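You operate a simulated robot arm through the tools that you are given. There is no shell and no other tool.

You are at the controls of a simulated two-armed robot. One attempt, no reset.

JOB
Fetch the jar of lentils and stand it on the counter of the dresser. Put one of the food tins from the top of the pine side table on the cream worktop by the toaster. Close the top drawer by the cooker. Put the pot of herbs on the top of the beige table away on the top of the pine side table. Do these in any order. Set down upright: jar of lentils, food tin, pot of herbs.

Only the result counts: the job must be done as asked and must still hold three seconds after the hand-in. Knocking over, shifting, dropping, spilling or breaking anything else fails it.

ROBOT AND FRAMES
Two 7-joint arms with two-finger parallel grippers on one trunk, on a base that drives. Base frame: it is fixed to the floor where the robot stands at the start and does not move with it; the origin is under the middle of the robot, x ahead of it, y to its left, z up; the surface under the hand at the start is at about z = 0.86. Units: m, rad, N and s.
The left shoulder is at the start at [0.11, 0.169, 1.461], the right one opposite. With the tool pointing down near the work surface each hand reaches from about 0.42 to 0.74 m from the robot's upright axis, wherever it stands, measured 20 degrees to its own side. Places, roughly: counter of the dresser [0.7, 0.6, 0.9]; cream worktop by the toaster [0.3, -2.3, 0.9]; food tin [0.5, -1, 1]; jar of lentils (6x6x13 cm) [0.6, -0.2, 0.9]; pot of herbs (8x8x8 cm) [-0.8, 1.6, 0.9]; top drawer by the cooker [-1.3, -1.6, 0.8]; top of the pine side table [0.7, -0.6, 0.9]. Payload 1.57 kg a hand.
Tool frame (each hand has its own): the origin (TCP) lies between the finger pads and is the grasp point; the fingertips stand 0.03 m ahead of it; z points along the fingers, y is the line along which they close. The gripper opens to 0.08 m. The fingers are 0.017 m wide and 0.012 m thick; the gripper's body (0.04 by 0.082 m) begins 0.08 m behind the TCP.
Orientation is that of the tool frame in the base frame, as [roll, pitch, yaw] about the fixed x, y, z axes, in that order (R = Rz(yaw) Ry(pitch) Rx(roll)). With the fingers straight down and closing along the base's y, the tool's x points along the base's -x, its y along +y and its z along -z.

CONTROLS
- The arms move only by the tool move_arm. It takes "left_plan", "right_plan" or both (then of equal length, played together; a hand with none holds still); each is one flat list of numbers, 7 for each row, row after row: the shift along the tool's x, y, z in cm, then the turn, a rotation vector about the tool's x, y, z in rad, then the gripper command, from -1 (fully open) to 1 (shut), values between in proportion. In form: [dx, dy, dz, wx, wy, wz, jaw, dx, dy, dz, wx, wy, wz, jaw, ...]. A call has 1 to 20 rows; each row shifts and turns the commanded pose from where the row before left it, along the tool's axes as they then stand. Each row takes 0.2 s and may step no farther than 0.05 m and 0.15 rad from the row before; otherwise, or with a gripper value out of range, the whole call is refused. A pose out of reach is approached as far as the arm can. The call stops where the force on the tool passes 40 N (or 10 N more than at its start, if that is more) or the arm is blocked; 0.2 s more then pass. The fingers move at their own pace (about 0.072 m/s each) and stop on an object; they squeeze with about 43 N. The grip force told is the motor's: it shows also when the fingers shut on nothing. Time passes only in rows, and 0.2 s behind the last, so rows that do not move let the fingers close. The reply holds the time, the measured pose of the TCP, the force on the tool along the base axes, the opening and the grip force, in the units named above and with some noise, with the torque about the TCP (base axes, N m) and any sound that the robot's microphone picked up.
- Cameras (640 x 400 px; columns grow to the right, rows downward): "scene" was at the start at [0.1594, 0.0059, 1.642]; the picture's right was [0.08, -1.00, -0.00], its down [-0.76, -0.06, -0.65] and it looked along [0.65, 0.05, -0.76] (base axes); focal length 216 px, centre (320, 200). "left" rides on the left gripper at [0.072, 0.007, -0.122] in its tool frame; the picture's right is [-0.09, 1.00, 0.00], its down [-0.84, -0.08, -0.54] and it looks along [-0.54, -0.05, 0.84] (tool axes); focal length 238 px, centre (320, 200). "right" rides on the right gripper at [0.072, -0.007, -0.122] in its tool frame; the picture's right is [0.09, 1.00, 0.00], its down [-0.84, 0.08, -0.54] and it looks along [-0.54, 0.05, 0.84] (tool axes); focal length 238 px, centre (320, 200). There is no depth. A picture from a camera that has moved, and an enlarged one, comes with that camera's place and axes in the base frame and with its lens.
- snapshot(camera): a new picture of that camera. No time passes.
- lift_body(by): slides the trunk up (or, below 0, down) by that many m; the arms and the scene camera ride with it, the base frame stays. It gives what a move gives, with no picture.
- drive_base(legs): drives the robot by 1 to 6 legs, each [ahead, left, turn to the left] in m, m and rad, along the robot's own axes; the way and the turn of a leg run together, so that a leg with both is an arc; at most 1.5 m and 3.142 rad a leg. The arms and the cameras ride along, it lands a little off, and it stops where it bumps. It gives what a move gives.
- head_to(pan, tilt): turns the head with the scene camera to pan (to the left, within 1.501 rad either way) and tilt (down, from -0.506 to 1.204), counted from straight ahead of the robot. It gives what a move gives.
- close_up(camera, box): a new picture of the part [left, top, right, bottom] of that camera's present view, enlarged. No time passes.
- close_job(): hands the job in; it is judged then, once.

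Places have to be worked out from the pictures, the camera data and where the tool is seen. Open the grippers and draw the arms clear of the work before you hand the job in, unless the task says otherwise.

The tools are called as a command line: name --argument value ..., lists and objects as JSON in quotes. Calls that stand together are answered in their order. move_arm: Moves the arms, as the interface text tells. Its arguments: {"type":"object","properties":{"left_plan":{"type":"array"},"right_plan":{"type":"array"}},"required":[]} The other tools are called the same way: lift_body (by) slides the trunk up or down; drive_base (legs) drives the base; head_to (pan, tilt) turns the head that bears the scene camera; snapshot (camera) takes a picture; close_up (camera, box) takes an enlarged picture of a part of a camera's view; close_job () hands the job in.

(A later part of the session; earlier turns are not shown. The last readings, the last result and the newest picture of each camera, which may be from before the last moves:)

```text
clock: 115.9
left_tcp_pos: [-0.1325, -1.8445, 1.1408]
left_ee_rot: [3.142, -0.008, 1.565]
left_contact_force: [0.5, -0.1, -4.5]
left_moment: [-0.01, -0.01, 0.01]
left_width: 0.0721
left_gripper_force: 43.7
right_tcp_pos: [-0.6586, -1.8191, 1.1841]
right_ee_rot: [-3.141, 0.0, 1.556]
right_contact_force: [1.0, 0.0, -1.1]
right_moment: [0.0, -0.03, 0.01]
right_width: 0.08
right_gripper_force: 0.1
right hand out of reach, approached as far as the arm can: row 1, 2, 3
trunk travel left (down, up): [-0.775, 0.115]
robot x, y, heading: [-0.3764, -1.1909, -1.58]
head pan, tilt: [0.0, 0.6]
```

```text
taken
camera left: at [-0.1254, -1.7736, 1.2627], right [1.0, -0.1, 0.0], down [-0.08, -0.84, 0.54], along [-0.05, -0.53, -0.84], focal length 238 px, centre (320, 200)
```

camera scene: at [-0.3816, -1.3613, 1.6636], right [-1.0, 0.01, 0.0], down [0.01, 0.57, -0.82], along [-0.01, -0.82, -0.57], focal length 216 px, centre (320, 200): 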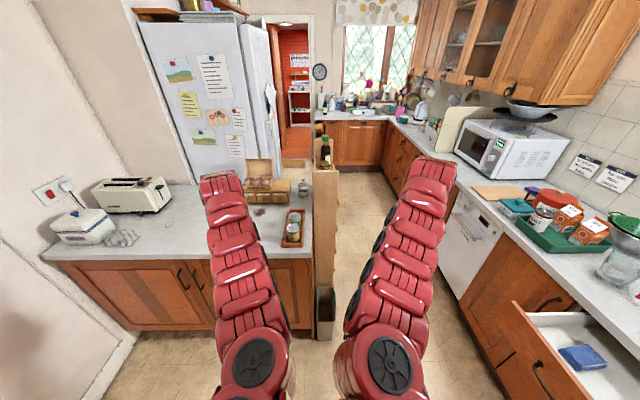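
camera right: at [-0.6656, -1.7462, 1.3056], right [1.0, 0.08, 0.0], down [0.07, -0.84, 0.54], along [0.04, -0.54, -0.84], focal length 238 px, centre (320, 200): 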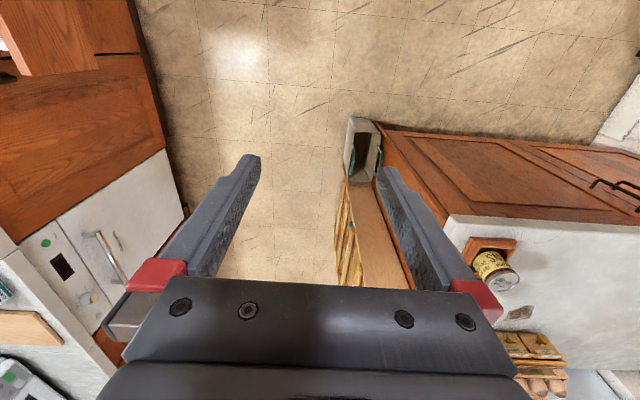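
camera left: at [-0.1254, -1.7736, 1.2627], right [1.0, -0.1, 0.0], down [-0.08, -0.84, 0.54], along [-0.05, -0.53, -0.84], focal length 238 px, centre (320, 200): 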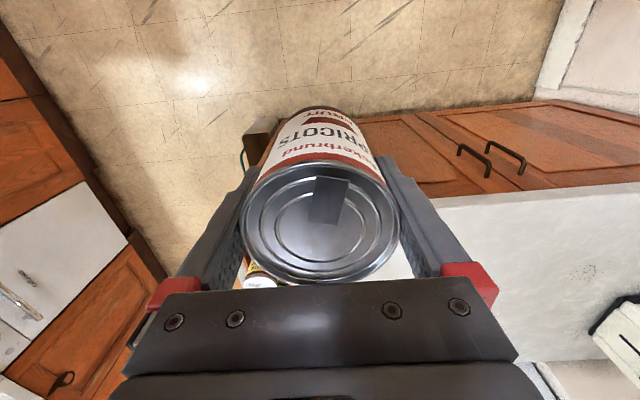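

I zoom in on the board at the peninsula's end and the free worktop area to judge their geometry.

close_up --camera "scene" --box '[240, 130, 400, 345]'

close_up --camera "scene" --box '[40, 150, 320, 325]'

```text
1.86 times, centred on (320, 238) of scene
camera zoom: at [-0.3816, -1.3613, 1.6636], right [-1.0, 0.01, 0.0], down [0.01, 0.57, -0.82], along [-0.01, -0.82, -0.57], focal length 401 px, centre (320, 130)
```

zoom: 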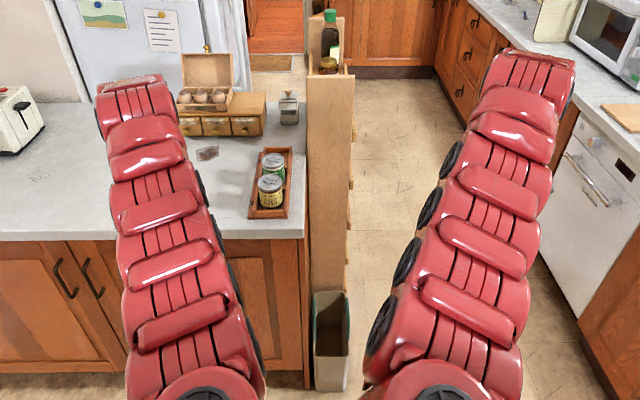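

```text
2.29 times, centred on (180, 238) of scene
camera zoom: at [-0.3816, -1.3613, 1.6636], right [-1.0, 0.01, 0.0], down [0.01, 0.57, -0.82], along [-0.01, -0.82, -0.57], focal length 493 px, centre (640, 114)
```

zoom: 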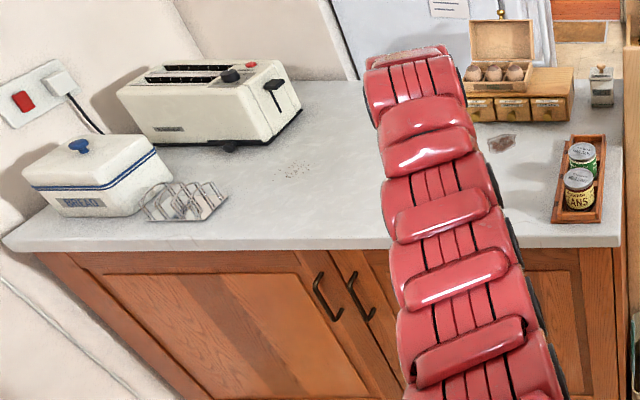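

The rack at the peninsula end has its front at about y=-2.2 and top z≈1.24. I go forward a bit, strafe left past it while still well back, then check before closing in.

drive_base --legs '[[0.13, 0, 0], [0, 0.43, 0]]'

snapshot --camera "scene"

snapshot --camera "left"

snapshot --camera "right"

```text
clock: 119.4
left_tcp_pos: [0.3004, -1.9783, 1.1403]
left_ee_rot: [3.141, -0.006, 1.566]
left_contact_force: [0.2, 0.3, -5.1]
left_moment: [-0.02, 0.02, 0.01]
left_width: 0.0723
left_gripper_force: 43.6
right_tcp_pos: [-0.2251, -1.9522, 1.1828]
right_ee_rot: [-3.14, -0.001, 1.555]
right_contact_force: [-0.1, -0.7, -0.5]
right_moment: [0.0, -0.01, -0.01]
right_width: 0.0799
right_gripper_force: 0.1
trunk travel left (down, up): [-0.775, 0.115]
robot x, y, heading: [0.0541, -1.3258, -1.583]
head pan, tilt: [0.0, 0.6]
```

```text
taken
camera scene: at [0.0521, -1.495, 1.6636], right [-1.0, 0.01, 0.0], down [0.01, 0.57, -0.82], along [-0.01, -0.82, -0.57], focal length 216 px, centre (320, 200)
```

scene: 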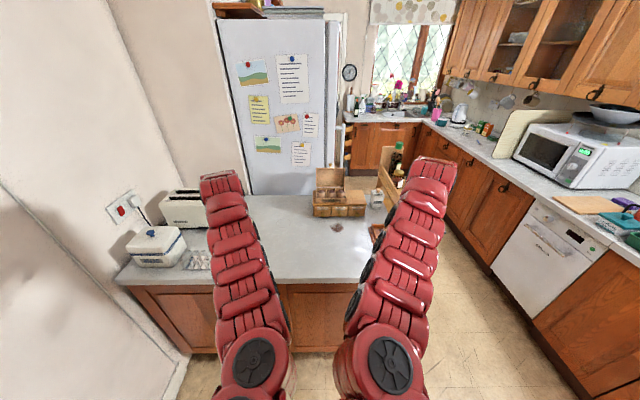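

```text
taken
camera left: at [0.308, -1.9074, 1.2626], right [1.0, -0.1, 0.0], down [-0.08, -0.84, 0.54], along [-0.05, -0.53, -0.84], focal length 238 px, centre (320, 200)
```

left: 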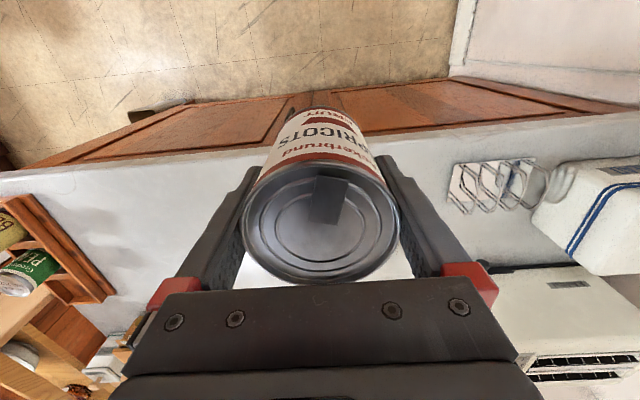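

```text
taken
camera right: at [-0.2325, -1.8797, 1.3055], right [1.0, 0.08, 0.0], down [0.07, -0.84, 0.54], along [0.04, -0.54, -0.84], focal length 238 px, centre (320, 200)
```

right: 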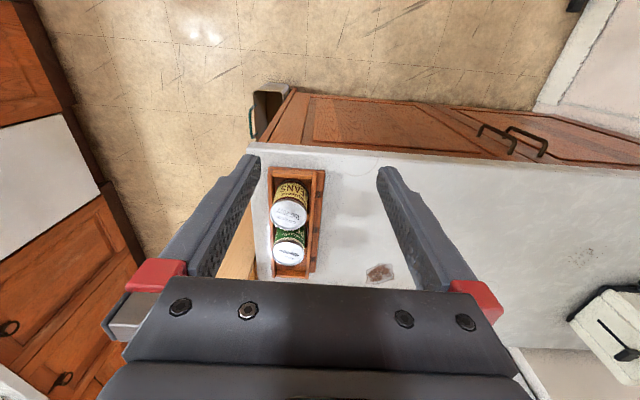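

The spot around (0.30, -2.16) is free: toast rack starts at x≈0.50, worktop edge at y≈-2.03. I drive forward 0.13 m.

drive_base --legs '[[0.13, 0, 0]]'

move_arm --left_plan '[-2.5, 0, 0, 0, 0, 0, 1, -2.5, 0, 0, 0, 0, 0, 1, 0, 0, 4, 0, 0, 0, 1, 0, 0, 4, 0, 0, 0, 1, 0, 0, 0, 0, 0, 0, 1]'

snapshot --camera "left"

snapshot --camera "scene"

```text
clock: 120.7
left_tcp_pos: [0.3014, -2.1038, 1.1413]
left_ee_rot: [-3.141, -0.005, 1.566]
left_contact_force: [0.5, 0.5, -4.2]
left_moment: [0.0, 0.03, -0.02]
left_width: 0.0723
left_gripper_force: 43.3
right_tcp_pos: [-0.226, -2.0767, 1.1848]
right_ee_rot: [-3.141, 0.0, 1.559]
right_contact_force: [-0.4, -0.3, 0.3]
right_moment: [-0.01, 0.02, 0.02]
right_width: 0.0801
right_gripper_force: 0.1
trunk travel left (down, up): [-0.775, 0.115]
robot x, y, heading: [0.049, -1.4508, -1.577]
head pan, tilt: [0.0, 0.6]
```

```text
clock: 121.9
left_tcp_pos: [0.3008, -2.1522, 1.0616]
left_ee_rot: [-3.141, -0.006, 1.569]
left_contact_force: [0.2, 0.3, -4.3]
left_moment: [0.03, 0.0, 0.05]
left_width: 0.0725
left_gripper_force: 42.8
right_tcp_pos: [-0.2258, -2.0786, 1.1841]
right_ee_rot: [3.14, -0.003, 1.56]
right_contact_force: [0.7, 0.5, -0.2]
right_moment: [0.0, -0.01, -0.01]
right_width: 0.0799
right_gripper_force: 0.1
trunk travel left (down, up): [-0.775, 0.115]
robot x, y, heading: [0.0496, -1.4495, -1.577]
head pan, tilt: [0.0, 0.6]
```

```text
taken
camera left: at [0.3087, -2.0818, 1.1829], right [1.0, -0.1, 0.0], down [-0.08, -0.84, 0.54], along [-0.05, -0.53, -0.84], focal length 238 px, centre (320, 200)
```

left: 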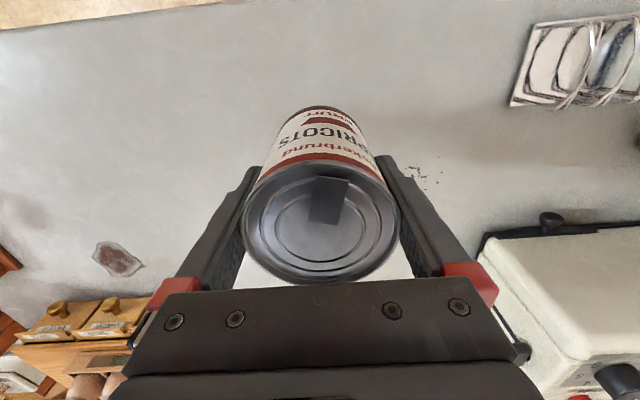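

```text
taken
camera scene: at [0.0517, -1.6209, 1.6637], right [-1.0, 0.01, 0.0], down [0.0, 0.57, -0.82], along [-0.01, -0.82, -0.57], focal length 216 px, centre (320, 200)
```

scene: 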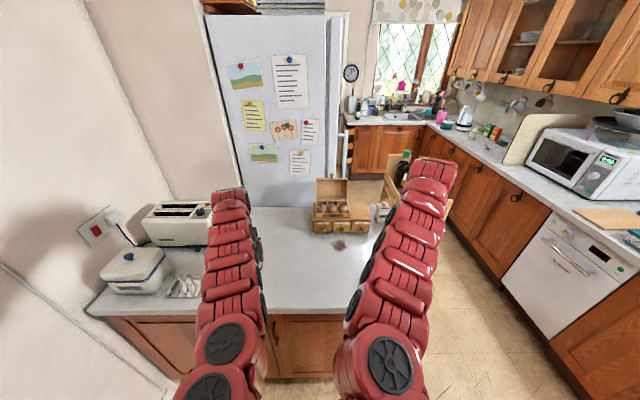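

The tin is over free worktop with good clearance to toaster and toast rack. I lower in stages; contact expected near TCP 0.96–0.98.

move_arm --left_plan '[0, 0, 2.5, 0, 0, 0, 1, 0, 0, 2, 0, 0, 0, 1, 0, 0, 1, 0, 0, 0, 1, 0, 0, 0, 0, 0, 0, 1]'

close_up --camera "left" --box '[200, 70, 440, 220]'

```text
clock: 122.9
left_tcp_pos: [0.3006, -2.1538, 1.0048]
left_ee_rot: [-3.139, -0.007, 1.566]
left_contact_force: [-0.5, -0.8, -4.4]
left_moment: [0.02, -0.04, 0.02]
left_width: 0.0723
left_gripper_force: 42.8
right_tcp_pos: [-0.2266, -2.0782, 1.1844]
right_ee_rot: [3.141, -0.001, 1.56]
right_contact_force: [-0.8, 0.3, 0.9]
right_moment: [0.01, -0.02, 0.02]
right_width: 0.0798
right_gripper_force: 0.1
trunk travel left (down, up): [-0.775, 0.115]
robot x, y, heading: [0.0522, -1.4527, -1.579]
head pan, tilt: [0.0, 0.6]
```

```text
2.67 times, centred on (320, 145) of left
camera zoom: at [0.3082, -2.0822, 1.1269], right [1.0, -0.1, 0.0], down [-0.08, -0.84, 0.54], along [-0.05, -0.53, -0.84], focal length 636 px, centre (320, 347)
```

zoom: 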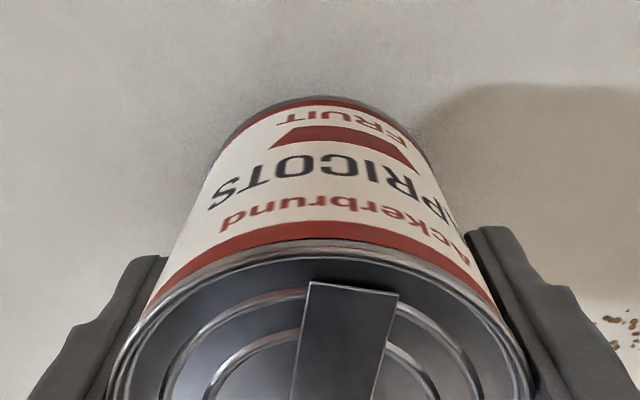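

move_arm --left_plan '[0, 0, 0.5, 0, 0, 0, 1, 0, 0, 0.5, 0, 0, 0, 1, 0, 0, 0.5, 0, 0, 0, 1, 0, 0, 0, 0, 0, 0, 1]'

close_up --camera "left" --box '[200, 70, 440, 220]'

```text
clock: 123.9
left_tcp_pos: [0.3018, -2.1526, 0.99]
left_ee_rot: [3.141, -0.007, 1.569]
left_contact_force: [0.8, 0.9, -4.8]
left_moment: [0.01, -0.03, -0.02]
left_width: 0.0725
left_gripper_force: 43.0
right_tcp_pos: [-0.2253, -2.0794, 1.1834]
right_ee_rot: [3.142, -0.001, 1.559]
right_contact_force: [-0.5, -0.4, 0.7]
right_moment: [0.0, 0.04, -0.02]
right_width: 0.0801
right_gripper_force: 0.1
trunk travel left (down, up): [-0.775, 0.115]
robot x, y, heading: [0.0527, -1.4515, -1.577]
head pan, tilt: [0.0, 0.6]
```

```text
2.67 times, centred on (320, 145) of left
camera zoom: at [0.3082, -2.0817, 1.112], right [1.0, -0.1, 0.0], down [-0.08, -0.84, 0.54], along [-0.05, -0.53, -0.84], focal length 636 px, centre (320, 347)
```

zoom: 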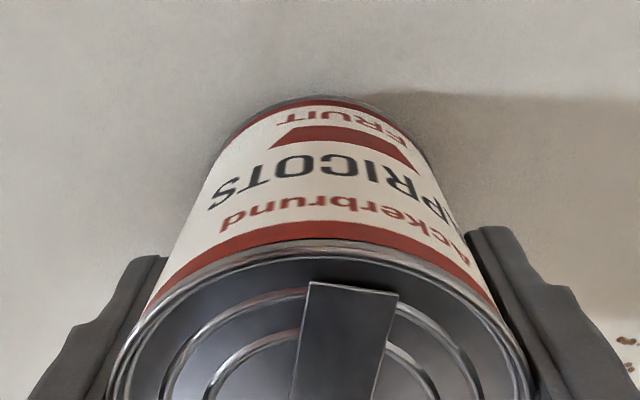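

The shadow is almost at the base of the tin; 3 mm steps now.

move_arm --left_plan '[0, 0, 0.3, 0, 0, 0, 1, 0, 0, 0.3, 0, 0, 0, 1, 0, 0, 0, 0, 0, 0, 1]'

```text
clock: 124.7
left_tcp_pos: [0.3, -2.1527, 0.9847]
left_ee_rot: [3.141, -0.006, 1.567]
left_contact_force: [-0.4, 0.2, -4.7]
left_moment: [0.02, 0.0, -0.01]
left_width: 0.0722
left_gripper_force: 42.9
right_tcp_pos: [-0.225, -2.0782, 1.184]
right_ee_rot: [3.141, -0.003, 1.558]
right_contact_force: [0.6, -0.1, -0.1]
right_moment: [-0.01, -0.02, -0.03]
right_width: 0.0801
right_gripper_force: 0.1
trunk travel left (down, up): [-0.775, 0.115]
robot x, y, heading: [0.0536, -1.4513, -1.577]
head pan, tilt: [0.0, 0.6]
```

move_arm --left_plan '[0, 0, 0.3, 0, 0, 0, 1, 0, 0, 0.3, 0, 0, 0, 1, 0, 0, 0, 0, 0, 0, 1]'

```text
clock: 125.5
left_tcp_pos: [0.3003, -2.1531, 0.9783]
left_ee_rot: [3.14, -0.005, 1.569]
left_contact_force: [0.0, -2.3, 6.1]
left_moment: [0.15, 0.05, -0.02]
left_width: 0.0726
left_gripper_force: 43.3
right_tcp_pos: [-0.2264, -2.0773, 1.1839]
right_ee_rot: [3.141, 0.0, 1.557]
right_contact_force: [-0.4, -0.1, 0.6]
right_moment: [0.02, 0.01, 0.01]
right_width: 0.0799
right_gripper_force: 0.1
trunk travel left (down, up): [-0.775, 0.115]
robot x, y, heading: [0.0526, -1.4491, -1.58]
head pan, tilt: [0.0, 0.6]
```

Contact (Fz +6 N at z≈0.978): the tin stands on the worktop. I open the fingers.

move_arm --left_plan '[0, 0, 0, 0, 0, 0, 1, 0, 0, 0, 0, 0, 0, -0.7, 0, 0, 0, 0, 0, 0, -0.85, 0, 0, 0, 0, 0, 0, -1, 0, 0, 0, 0, 0, 0, -1]'

close_up --camera "left" --box '[200, 70, 440, 220]'

```text
clock: 126.7
left_tcp_pos: [0.3013, -2.1526, 0.9782]
left_ee_rot: [3.141, -0.006, 1.567]
left_contact_force: [1.0, -0.8, 0.2]
left_moment: [0.02, -0.04, 0.02]
left_width: 0.0798
left_gripper_force: 0.0
right_tcp_pos: [-0.226, -2.0782, 1.183]
right_ee_rot: [-3.141, -0.002, 1.56]
right_contact_force: [-0.6, 1.0, -0.2]
right_moment: [-0.02, 0.03, -0.01]
right_width: 0.0802
right_gripper_force: 0.1
trunk travel left (down, up): [-0.775, 0.115]
robot x, y, heading: [0.0515, -1.45, -1.576]
head pan, tilt: [0.0, 0.6]
```

```text
2.67 times, centred on (320, 145) of left
camera zoom: at [0.308, -2.0814, 1.1005], right [1.0, -0.1, 0.0], down [-0.08, -0.84, 0.54], along [-0.05, -0.53, -0.84], focal length 636 px, centre (320, 347)
```

zoom: 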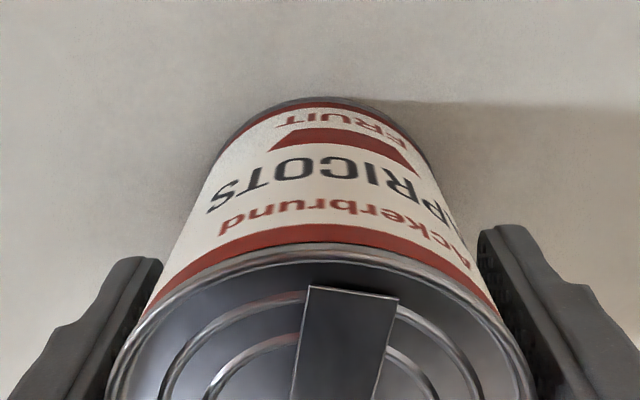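

Released. I rise straight up slowly.

move_arm --left_plan '[0, 0, -1.5, 0, 0, 0, -1, 0, 0, -2, 0, 0, 0, -1, 0, 0, -3, 0, 0, 0, -1, 0, 0, -4, 0, 0, 0, -1, 0, 0, -4, 0, 0, 0, -1, 0, 0, 0, 0, 0, 0, -1]'

snapshot --camera "left"

```text
clock: 128.1
left_tcp_pos: [0.3011, -2.1542, 1.1216]
left_ee_rot: [3.141, -0.008, 1.566]
left_contact_force: [-0.5, -0.5, -1.3]
left_moment: [0.02, -0.02, 0.02]
left_width: 0.0801
left_gripper_force: 0.0
right_tcp_pos: [-0.2257, -2.0786, 1.183]
right_ee_rot: [-3.141, -0.001, 1.558]
right_contact_force: [-0.3, -0.5, -0.3]
right_moment: [0.01, -0.02, 0.02]
right_width: 0.0801
right_gripper_force: 0.0
trunk travel left (down, up): [-0.775, 0.115]
robot x, y, heading: [0.0501, -1.4534, -1.576]
head pan, tilt: [0.0, 0.6]
```

```text
taken
camera left: at [0.3078, -2.0836, 1.2432], right [1.0, -0.1, 0.0], down [-0.08, -0.84, 0.54], along [-0.05, -0.53, -0.84], focal length 238 px, centre (320, 200)
```

left: 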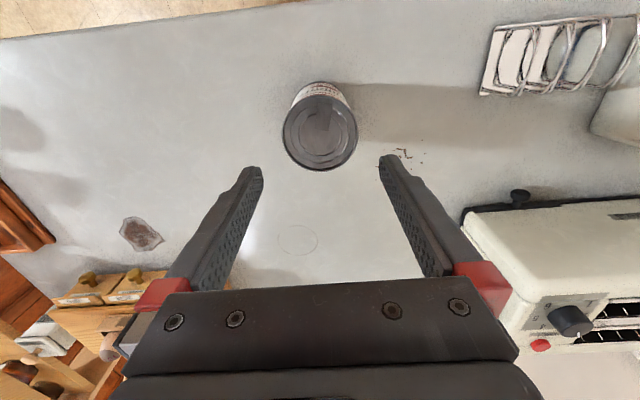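

The tin stands upright by the toaster. Now the drawer: I back off from the worktop and look right toward the cooker.

drive_base --legs '[[-0.2, 0, 0]]'

head_to --pan -1.0 --tilt 0.5

snapshot --camera "scene"

head_to --pan -1.5 --tilt 0.5

snapshot --camera "scene"

```text
clock: 129.7
left_tcp_pos: [0.3007, -1.9554, 1.12]
left_ee_rot: [3.141, -0.008, 1.566]
left_contact_force: [0.8, -0.4, 0.3]
left_moment: [-0.01, -0.02, 0.0]
left_width: 0.0797
left_gripper_force: 0.0
right_tcp_pos: [-0.2246, -1.8793, 1.1827]
right_ee_rot: [3.141, -0.002, 1.56]
right_contact_force: [0.7, -0.1, 0.2]
right_moment: [-0.02, 0.01, -0.01]
right_width: 0.0801
right_gripper_force: 0.1
trunk travel left (down, up): [-0.775, 0.115]
robot x, y, heading: [0.055, -1.2516, -1.58]
head pan, tilt: [0.0, 0.6]
```

```text
clock: 131.0
left_tcp_pos: [0.3018, -1.9547, 1.1213]
left_ee_rot: [-3.141, -0.007, 1.565]
left_contact_force: [-0.8, 1.1, 0.3]
left_moment: [0.03, 0.01, -0.01]
left_width: 0.0801
left_gripper_force: 0.1
right_tcp_pos: [-0.224, -1.8777, 1.1838]
right_ee_rot: [-3.141, 0.001, 1.559]
right_contact_force: [0.5, -0.1, 0.3]
right_moment: [0.02, 0.05, 0.02]
right_width: 0.0799
right_gripper_force: 0.0
trunk travel left (down, up): [-0.775, 0.115]
robot x, y, heading: [0.0527, -1.2493, -1.588]
head pan, tilt: [-1.0, 0.499]
```

```text
taken
camera scene: at [-0.0228, -1.3807, 1.6729], right [-0.53, 0.85, 0.0], down [0.41, 0.25, -0.88], along [-0.74, -0.47, -0.48], focal length 216 px, centre (320, 200)
```

scene: 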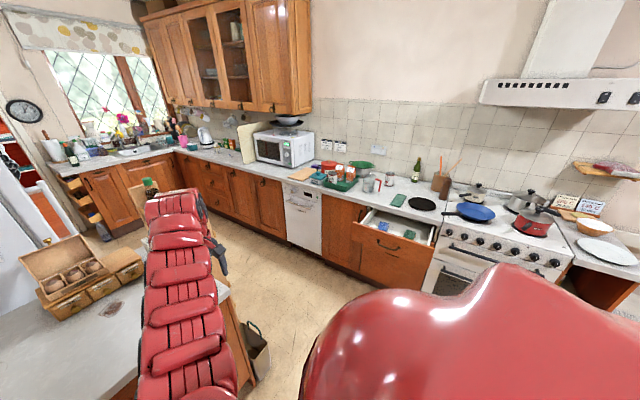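

```text
clock: 131.9
left_tcp_pos: [0.3013, -1.9557, 1.121]
left_ee_rot: [3.141, -0.007, 1.565]
left_contact_force: [0.3, -0.6, 0.1]
left_moment: [-0.05, 0.0, 0.0]
left_width: 0.08
left_gripper_force: 0.0
right_tcp_pos: [-0.2241, -1.8786, 1.1836]
right_ee_rot: [3.14, -0.002, 1.558]
right_contact_force: [0.3, 0.7, -0.8]
right_moment: [0.0, 0.0, 0.01]
right_width: 0.0802
right_gripper_force: 0.0
trunk travel left (down, up): [-0.775, 0.115]
robot x, y, heading: [0.0523, -1.2558, -1.583]
head pan, tilt: [-1.499, 0.499]
```

```text
taken
camera scene: at [-0.0365, -1.3386, 1.6728], right [-0.06, 1.0, 0.0], down [0.48, 0.03, -0.88], along [-0.88, -0.05, -0.48], focal length 216 px, centre (320, 200)
```

scene: 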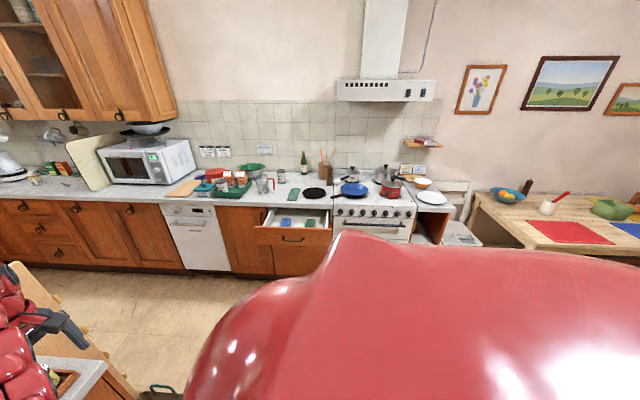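

The open drawer's front is at about x≈-1.18, y from -1.84 to -1.32, top z≈0.82; the counter edge is at x≈-1.41. I strafe away from the table end and turn to face the drawer.

drive_base --legs '[[0, -0.35, 0], [0, 0, -0.78], [0, 0, -0.78]]'

head_to --pan 0.2 --tilt 0.7

snapshot --camera "scene"

```text
clock: 138.2
left_tcp_pos: [-0.9873, -1.5242, 1.1215]
left_ee_rot: [-3.141, -0.006, 0.031]
left_contact_force: [0.6, 0.0, 0.0]
left_moment: [0.01, 0.01, 0.05]
left_width: 0.0801
left_gripper_force: 0.1
right_tcp_pos: [-0.9309, -0.9946, 1.1829]
right_ee_rot: [-3.141, -0.002, 0.026]
right_contact_force: [0.2, -0.3, -0.2]
right_moment: [-0.02, 0.03, -0.03]
right_width: 0.0801
right_gripper_force: 0.0
trunk travel left (down, up): [-0.775, 0.115]
robot x, y, heading: [-0.2946, -1.2496, -3.12]
head pan, tilt: [-1.499, 0.499]
```

```text
clock: 139.9
left_tcp_pos: [-0.9871, -1.5239, 1.1218]
left_ee_rot: [-3.141, -0.007, 0.032]
left_contact_force: [-0.1, 0.3, -0.2]
left_moment: [0.01, -0.01, -0.02]
left_width: 0.0801
left_gripper_force: 0.0
right_tcp_pos: [-0.9296, -0.9946, 1.1857]
right_ee_rot: [-3.141, -0.001, 0.025]
right_contact_force: [0.8, -0.2, -0.7]
right_moment: [-0.02, 0.01, 0.01]
right_width: 0.0798
right_gripper_force: 0.1
trunk travel left (down, up): [-0.775, 0.115]
robot x, y, heading: [-0.2903, -1.2523, -3.119]
head pan, tilt: [0.201, 0.7]
```

```text
taken
camera scene: at [-0.4556, -1.2709, 1.6551], right [-0.22, 0.97, 0.0], down [0.63, 0.14, -0.76], along [-0.75, -0.17, -0.64], focal length 216 px, centre (320, 200)
```

scene: 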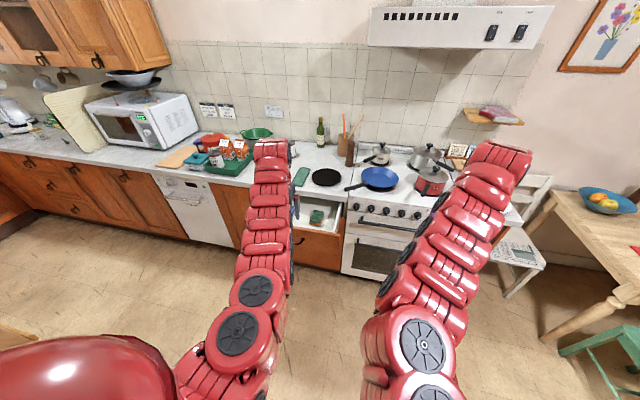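

I zoom in on the drawer area.

close_up --camera "scene" --box '[200, 130, 440, 280]'

snapshot --camera "left"

```text
2.67 times, centred on (320, 205) of scene
camera zoom: at [-0.4556, -1.2709, 1.6551], right [-0.22, 0.97, 0.0], down [0.63, 0.14, -0.76], along [-0.75, -0.17, -0.64], focal length 575 px, centre (320, 187)
```

zoom: 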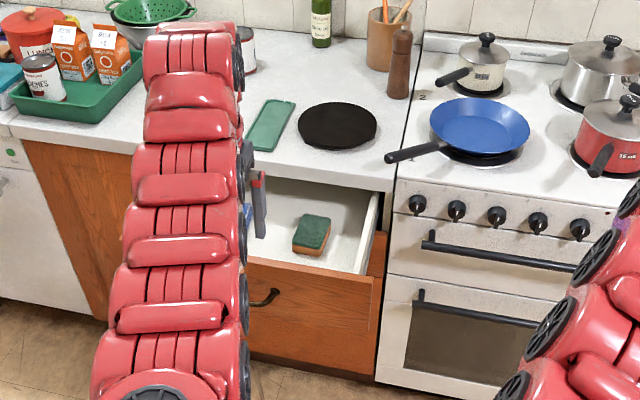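

```text
taken
camera left: at [-0.9158, -1.5277, 1.243], right [-0.06, -1.0, 0.0], down [-0.84, 0.05, 0.54], along [-0.53, 0.03, -0.84], focal length 238 px, centre (320, 200)
```

left: 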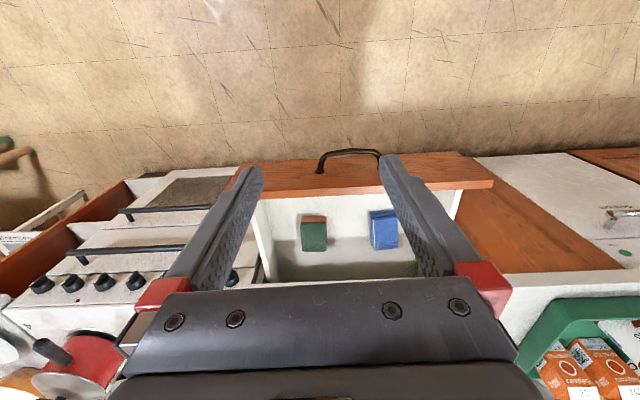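

The drawer front sits at x≈-1.155, y -1.86…-1.33, handle at centre y≈-1.59. I shift the base left 0.2 m so my left hand can push beside the handle at y≈-1.70.

drive_base --legs '[[0.05, 0.2, -0.022]]'

move_arm --left_plan '[0, 0, 0, 0, -0.13, 0, 1, 0, 0, 0, 0, -0.13, 0, 1, 0, 0, 0, 0, -0.13, 0, 1, 0, 0, 0, 0, -0.13, 0, 1, 0, 0, 0, 0, -0.13, 0, 1, 0, 0, 0, 0, -0.13, 0, 1, 0, 0, 0, 0, 0, 0, 1]'

snapshot --camera "left"

snapshot --camera "scene"

```text
clock: 141.6
left_tcp_pos: [-1.04, -1.7058, 1.1221]
left_ee_rot: [-3.142, -0.007, 0.007]
left_contact_force: [-0.8, -0.3, -0.4]
left_moment: [0.0, -0.01, 0.05]
left_width: 0.0802
left_gripper_force: 0.1
right_tcp_pos: [-0.9695, -1.1775, 1.1845]
right_ee_rot: [-3.142, -0.001, 0.001]
right_contact_force: [0.6, -0.6, -0.4]
right_moment: [-0.01, -0.01, -0.02]
right_width: 0.0799
right_gripper_force: 0.0
trunk travel left (down, up): [-0.775, 0.115]
robot x, y, heading: [-0.3402, -1.4476, -3.141]
head pan, tilt: [0.201, 0.7]
```

```text
clock: 143.2
left_tcp_pos: [-1.0397, -1.7045, 1.1219]
left_ee_rot: [-3.141, 0.773, 0.007]
left_contact_force: [0.2, 0.8, -0.2]
left_moment: [-0.01, 0.02, 0.02]
left_width: 0.0
left_gripper_force: 21.3
right_tcp_pos: [-0.9704, -1.1787, 1.183]
right_ee_rot: [-3.141, -0.001, -0.002]
right_contact_force: [0.2, -0.7, -0.3]
right_moment: [-0.02, -0.01, -0.02]
right_width: 0.0803
right_gripper_force: 0.1
trunk travel left (down, up): [-0.775, 0.115]
robot x, y, heading: [-0.3398, -1.4495, -3.142]
head pan, tilt: [0.201, 0.7]
```

```text
taken
camera left: at [-0.9024, -1.7103, 1.1578], right [-0.06, -1.0, 0.06], down [-0.22, 0.08, 0.97], along [-0.97, 0.04, -0.22], focal length 238 px, centre (320, 200)
```

left: 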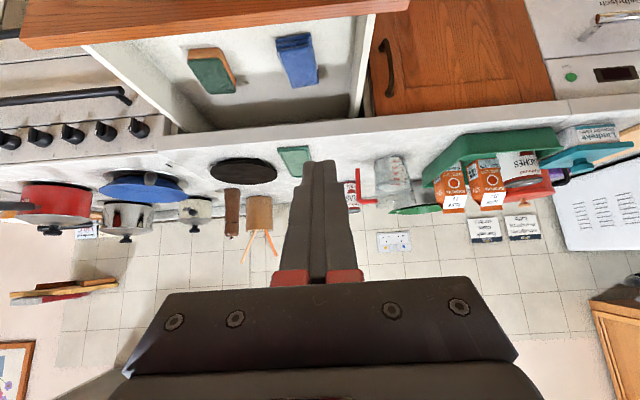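

```text
taken
camera scene: at [-0.5021, -1.4651, 1.6551], right [-0.2, 0.98, 0.0], down [0.63, 0.13, -0.76], along [-0.75, -0.15, -0.64], focal length 216 px, centre (320, 200)
```

scene: 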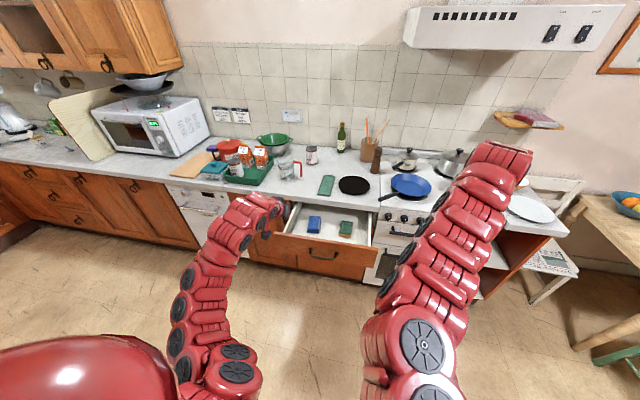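

The hand is tilted 44° with fingers closed. I lower it about 33 cm in front of the drawer front (which is ~10 cm ahead of the fingertips).

move_arm --left_plan '[3.31, 0.2, 3.39, 0, 0, 0, 1, 3.31, 0.2, 3.39, 0, 0, 0, 1, 3.31, 0.2, 3.39, 0, 0, 0, 1, 3.31, 0.2, 3.39, 0, 0, 0, 1, 3.31, 0.2, 3.39, 0, 0, 0, 1, 3.31, 0.2, 3.39, 0, 0, 0, 1, 3.31, 0, 3.39, 0, 0, 0, 1, 0, 0, 0, 0, 0, 0, 1]'

snapshot --camera "left"

snapshot --camera "scene"

```text
clock: 145.0
left_tcp_pos: [-1.0391, -1.7161, 0.7881]
left_ee_rot: [3.141, 0.772, 0.007]
left_contact_force: [-0.3, -0.3, 0.7]
left_moment: [0.03, -0.02, -0.01]
left_width: 0.0
left_gripper_force: 21.6
right_tcp_pos: [-0.969, -1.1793, 1.1836]
right_ee_rot: [3.141, 0.0, 0.001]
right_contact_force: [0.4, -0.7, -0.3]
right_moment: [-0.03, -0.01, -0.02]
right_width: 0.0799
right_gripper_force: 0.0
trunk travel left (down, up): [-0.775, 0.115]
robot x, y, heading: [-0.3403, -1.4497, -3.136]
head pan, tilt: [0.201, 0.7]
```

```text
taken
camera left: at [-0.9018, -1.7223, 0.8251], right [-0.06, -1.0, 0.06], down [-0.22, 0.08, 0.97], along [-0.97, 0.04, -0.22], focal length 238 px, centre (320, 200)
```

left: 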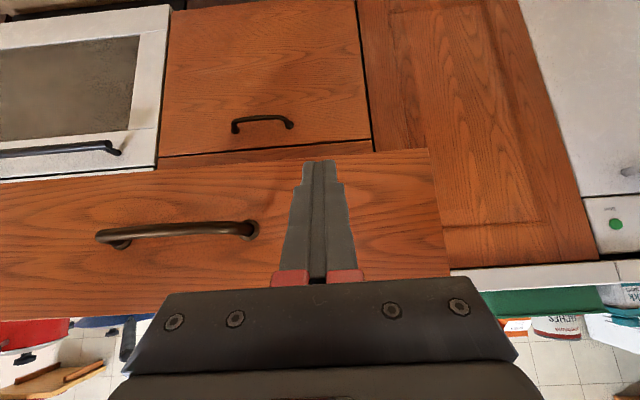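

```text
taken
camera scene: at [-0.5013, -1.4661, 1.6552], right [-0.2, 0.98, 0.0], down [0.63, 0.13, -0.77], along [-0.75, -0.15, -0.64], focal length 216 px, centre (320, 200)
```

scene: 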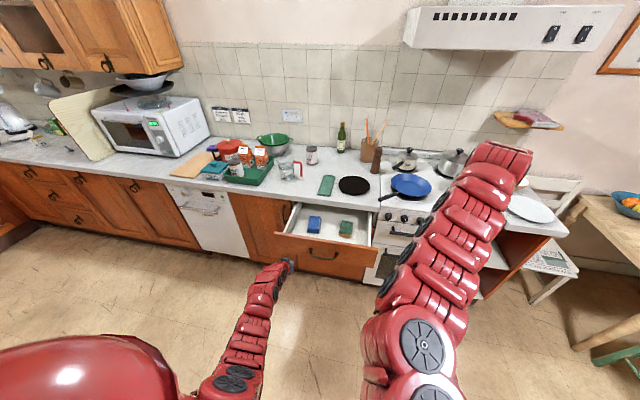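

The fingertips face the drawer front about 10 cm ahead, 7 cm beside the handle and mid-height. I pull the hand in 18 cm and drive the base forward so the arm has enough stroke to push.

move_arm --left_plan '[3.22, 0, -3.14, 0, 0, 0, 1, 3.22, 0, -3.14, 0, 0, 0, 1, 3.22, 0, -3.14, 0, 0, 0, 1, 3.22, 0, -3.14, 0, 0, 0, 1, 0, 0, 0, 0, 0, 0, 1]'

```text
clock: 146.2
left_tcp_pos: [-0.8581, -1.7183, 0.7883]
left_ee_rot: [3.14, 0.774, 0.007]
left_contact_force: [0.6, -0.4, 0.4]
left_moment: [0.01, -0.02, 0.02]
left_width: 0.0
left_gripper_force: 20.9
right_tcp_pos: [-0.97, -1.1792, 1.1819]
right_ee_rot: [-3.141, -0.002, 0.0]
right_contact_force: [-0.2, -0.3, -0.1]
right_moment: [-0.03, 0.0, 0.02]
right_width: 0.0799
right_gripper_force: 0.0
trunk travel left (down, up): [-0.775, 0.115]
robot x, y, heading: [-0.3399, -1.4488, -3.137]
head pan, tilt: [0.201, 0.7]
```

Retracted well. Now I drive forward 0.22 m, which leaves the fingertips about 5 cm short of the drawer front.

drive_base --legs '[[0.22, 0, 0]]'

snapshot --camera "left"

snapshot --camera "scene"

```text
clock: 147.9
left_tcp_pos: [-1.0815, -1.7181, 0.7886]
left_ee_rot: [-3.141, 0.775, 0.009]
left_contact_force: [0.0, -0.6, 0.3]
left_moment: [0.0, -0.02, -0.01]
left_width: 0.0001
left_gripper_force: 21.7
right_tcp_pos: [-1.1935, -1.1812, 1.1842]
right_ee_rot: [3.141, 0.0, 0.001]
right_contact_force: [-0.1, 0.5, -0.6]
right_moment: [0.02, 0.01, 0.02]
right_width: 0.0801
right_gripper_force: 0.1
trunk travel left (down, up): [-0.775, 0.115]
robot x, y, heading: [-0.564, -1.4466, -3.138]
head pan, tilt: [0.201, 0.7]
```

```text
taken
camera left: at [-0.9449, -1.7241, 0.8249], right [-0.06, -1.0, 0.06], down [-0.22, 0.08, 0.97], along [-0.97, 0.04, -0.22], focal length 238 px, centre (320, 200)
```

left: 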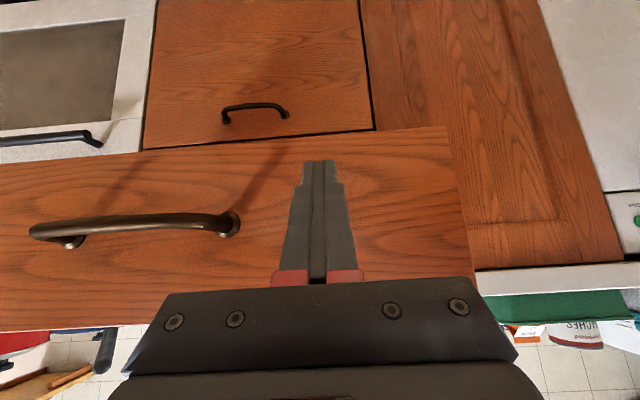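

```text
taken
camera scene: at [-0.7262, -1.4672, 1.6552], right [-0.2, 0.98, 0.0], down [0.63, 0.13, -0.77], along [-0.75, -0.16, -0.64], focal length 216 px, centre (320, 200)
```

scene: 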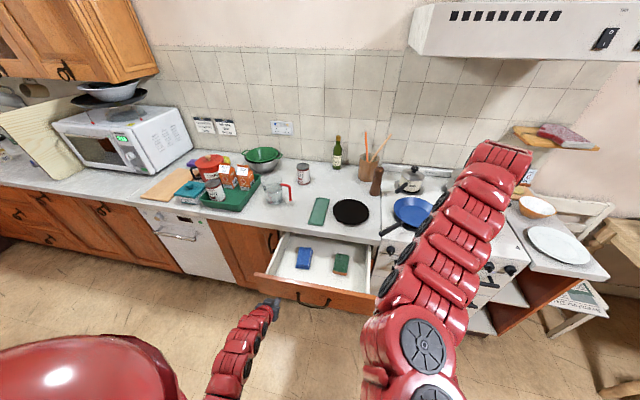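

The tips are ~5 cm from the panel. I advance gently (1–1.5 cm per row) until contact and start pushing.

move_arm --left_plan '[-1.07, 0, 1.05, 0, 0, 0, 1, -1.07, 0, 1.05, 0, 0, 0, 1, -0.72, 0, 0.7, 0, 0, 0, 1, -0.72, 0, 0.7, 0, 0, 0, 1, -0.72, 0, 0.7, 0, 0, 0, 1, -0.72, 0, 0.7, 0, 0, 0, 1, -0.72, 0, 0.7, 0, 0, 0, 1, -0.72, 0, 0.7, 0, 0, 0, 1, -0.72, 0, 0.7, 0, 0, 0, 1]'

snapshot --camera "left"

close_up --camera "scene" --box '[200, 200, 440, 350]'

```text
clock: 149.9
left_tcp_pos: [-1.1831, -1.7188, 0.7872]
left_ee_rot: [3.14, 0.771, 0.008]
left_contact_force: [0.2, 1.0, 0.4]
left_moment: [0.04, 0.04, -0.01]
left_width: 0.0002
left_gripper_force: 21.0
right_tcp_pos: [-1.1958, -1.182, 1.1842]
right_ee_rot: [-3.14, -0.002, 0.003]
right_contact_force: [0.1, -0.2, 0.2]
right_moment: [-0.01, -0.02, 0.0]
right_width: 0.08
right_gripper_force: 0.1
trunk travel left (down, up): [-0.775, 0.115]
robot x, y, heading: [-0.5668, -1.4517, -3.133]
head pan, tilt: [0.201, 0.7]
```

```text
taken
camera left: at [-1.0453, -1.7251, 0.8237], right [-0.06, -1.0, 0.06], down [-0.22, 0.08, 0.97], along [-0.97, 0.04, -0.23], focal length 238 px, centre (320, 200)
```

left: 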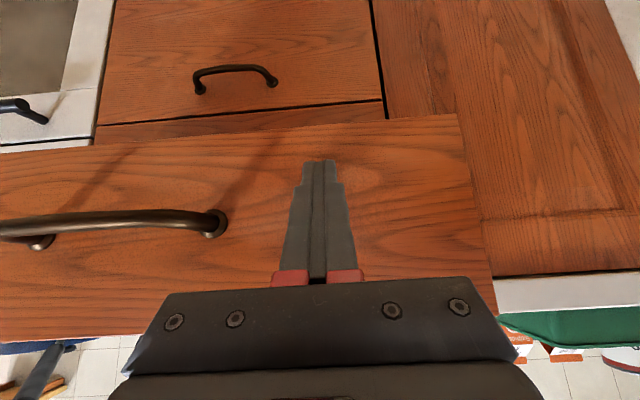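

```text
2.67 times, centred on (320, 275) of scene
camera zoom: at [-0.727, -1.4672, 1.655], right [-0.2, 0.98, 0.0], down [0.63, 0.13, -0.76], along [-0.75, -0.16, -0.64], focal length 575 px, centre (320, 0)
```

zoom: 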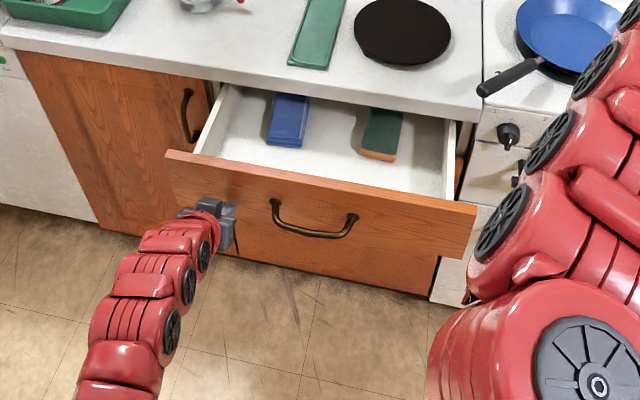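

The drawer is already moving with almost no resistance (panel now at about x≈-1.21). I keep pushing at the same gentle pace.

move_arm --left_plan '[-0.72, 0, 0.7, 0, 0, 0, 1, -0.72, 0, 0.7, 0, 0, 0, 1, -0.72, 0, 0.7, 0, 0, 0, 1, -0.72, 0, 0.7, 0, 0, 0, 1, -0.72, 0, 0.7, 0, 0, 0, 1, -0.72, 0, 0.7, 0, 0, 0, 1, -0.72, 0, 0.7, 0, 0, 0, 1, -0.72, 0, 0.7, 0, 0, 0, 1, -0.72, 0, 0.7, 0, 0, 0, 1, -0.72, 0, 0.7, 0, 0, 0, 1]'

snapshot --camera "left"

close_up --camera "scene" --box '[200, 200, 440, 350]'

```text
clock: 152.1
left_tcp_pos: [-1.2833, -1.7203, 0.7891]
left_ee_rot: [-3.141, 0.774, 0.011]
left_contact_force: [-0.4, -0.1, -0.3]
left_moment: [0.03, 0.0, 0.01]
left_width: 0.0
left_gripper_force: 21.7
right_tcp_pos: [-1.1954, -1.1798, 1.1841]
right_ee_rot: [-3.141, -0.001, 0.002]
right_contact_force: [0.7, 0.5, 0.2]
right_moment: [0.01, -0.02, 0.01]
right_width: 0.0801
right_gripper_force: 0.1
trunk travel left (down, up): [-0.775, 0.115]
robot x, y, heading: [-0.5657, -1.4509, -3.14]
head pan, tilt: [0.201, 0.7]
```

```text
taken
camera left: at [-1.1454, -1.7254, 0.8251], right [-0.06, -1.0, 0.06], down [-0.22, 0.07, 0.97], along [-0.97, 0.04, -0.23], focal length 238 px, centre (320, 200)
```

left: 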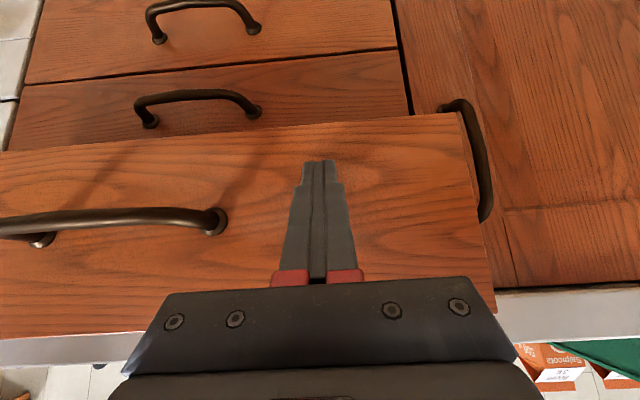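

```text
2.67 times, centred on (320, 275) of scene
camera zoom: at [-0.7271, -1.4671, 1.655], right [-0.2, 0.98, 0.0], down [0.63, 0.13, -0.76], along [-0.75, -0.16, -0.64], focal length 575 px, centre (320, 0)
```

zoom: 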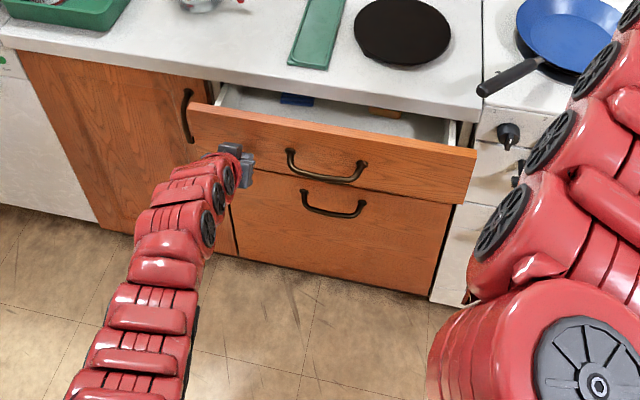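

About 8–10 cm of travel remain. I continue pushing.

move_arm --left_plan '[-0.72, 0, 0.7, 0, 0, 0, 1, -0.72, 0, 0.7, 0, 0, 0, 1, -0.72, 0, 0.7, 0, 0, 0, 1, -0.72, 0, 0.7, 0, 0, 0, 1, -0.72, 0, 0.7, 0, 0, 0, 1, -0.72, 0, 0.7, 0, 0, 0, 1]'

snapshot --camera "left"

close_up --camera "scene" --box '[200, 200, 440, 350]'

```text
clock: 153.5
left_tcp_pos: [-1.3321, -1.7211, 0.7885]
left_ee_rot: [3.14, 0.774, 0.008]
left_contact_force: [1.0, 0.3, -1.1]
left_moment: [0.01, 0.0, 0.0]
left_width: 0.0
left_gripper_force: 21.1
left hand out of reach, approached as far as the arm can: row 6
right_tcp_pos: [-1.194, -1.1801, 1.183]
right_ee_rot: [3.142, 0.0, 0.001]
right_contact_force: [-0.5, -0.1, -0.7]
right_moment: [0.01, 0.03, 0.01]
right_width: 0.0798
right_gripper_force: 0.1
trunk travel left (down, up): [-0.775, 0.115]
robot x, y, heading: [-0.5636, -1.4475, -3.137]
head pan, tilt: [0.201, 0.7]
```

```text
taken
camera left: at [-1.1954, -1.7265, 0.8262], right [-0.06, -1.0, 0.07], down [-0.22, 0.08, 0.97], along [-0.97, 0.04, -0.22], focal length 238 px, centre (320, 200)
```

left: 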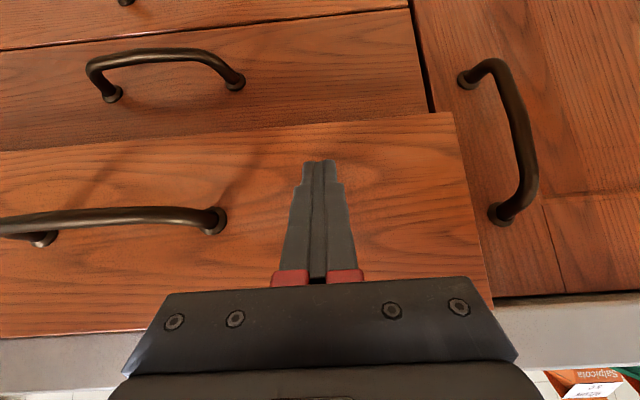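

```text
2.67 times, centred on (320, 275) of scene
camera zoom: at [-0.7262, -1.4667, 1.6551], right [-0.2, 0.98, 0.0], down [0.63, 0.13, -0.77], along [-0.75, -0.16, -0.64], focal length 575 px, centre (320, 0)
```

zoom: 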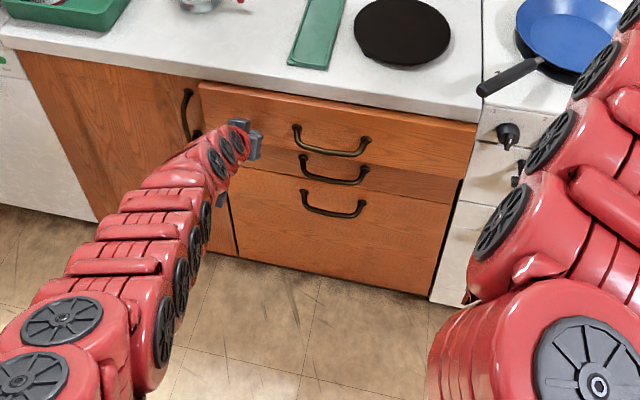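

The arm reached its limit with a few centimetres left. I pull the hand back 8 cm, drive the base 9 cm closer, and push again.

move_arm --left_plan '[2.86, 0, -2.79, 0, 0, 0, 1, 2.86, 0, -2.79, 0, 0, 0, 1, 0, 0, 0, 0, 0, 0, 1]'

drive_base --legs '[[0.08, 0, 0]]'

snapshot --camera "left"

snapshot --camera "scene"

```text
clock: 154.3
left_tcp_pos: [-1.2534, -1.7201, 0.789]
left_ee_rot: [-3.14, 0.776, 0.011]
left_contact_force: [-0.7, 0.3, -0.1]
left_moment: [0.03, 0.01, 0.01]
left_width: 0.0
left_gripper_force: 21.6
right_tcp_pos: [-1.1963, -1.1817, 1.183]
right_ee_rot: [-3.141, -0.001, 0.002]
right_contact_force: [0.1, 0.4, 0.2]
right_moment: [-0.02, 0.01, 0.02]
right_width: 0.08
right_gripper_force: 0.1
trunk travel left (down, up): [-0.775, 0.115]
robot x, y, heading: [-0.5646, -1.4499, -3.138]
head pan, tilt: [0.201, 0.7]
```

```text
clock: 155.3
left_tcp_pos: [-1.332, -1.7207, 0.789]
left_ee_rot: [-3.141, 0.773, 0.012]
left_contact_force: [-0.5, 0.4, -0.2]
left_moment: [-0.01, -0.01, -0.02]
left_width: 0.0
left_gripper_force: 21.2
right_tcp_pos: [-1.2755, -1.1829, 1.1843]
right_ee_rot: [-3.142, -0.003, 0.004]
right_contact_force: [-0.8, -0.1, 0.5]
right_moment: [0.01, -0.04, 0.02]
right_width: 0.08
right_gripper_force: 0.0
trunk travel left (down, up): [-0.775, 0.115]
robot x, y, heading: [-0.6469, -1.4482, -3.137]
head pan, tilt: [0.201, 0.7]
```

```text
taken
camera left: at [-1.1949, -1.7269, 0.8266], right [-0.05, -1.0, 0.06], down [-0.22, 0.07, 0.97], along [-0.97, 0.04, -0.22], focal length 238 px, centre (320, 200)
```

left: 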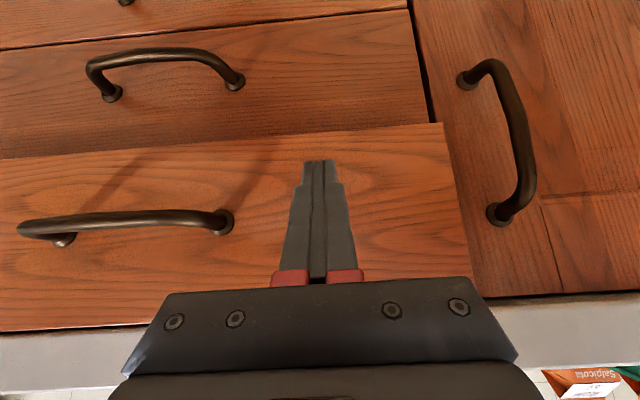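

```text
taken
camera scene: at [-0.8073, -1.4681, 1.6551], right [-0.21, 0.98, 0.0], down [0.63, 0.13, -0.76], along [-0.75, -0.16, -0.64], focal length 216 px, centre (320, 200)
```

scene: 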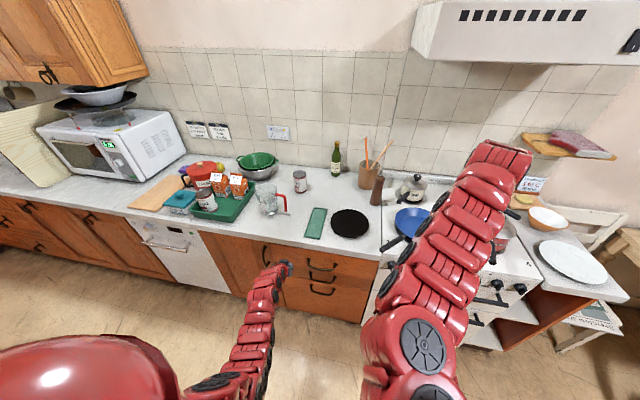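

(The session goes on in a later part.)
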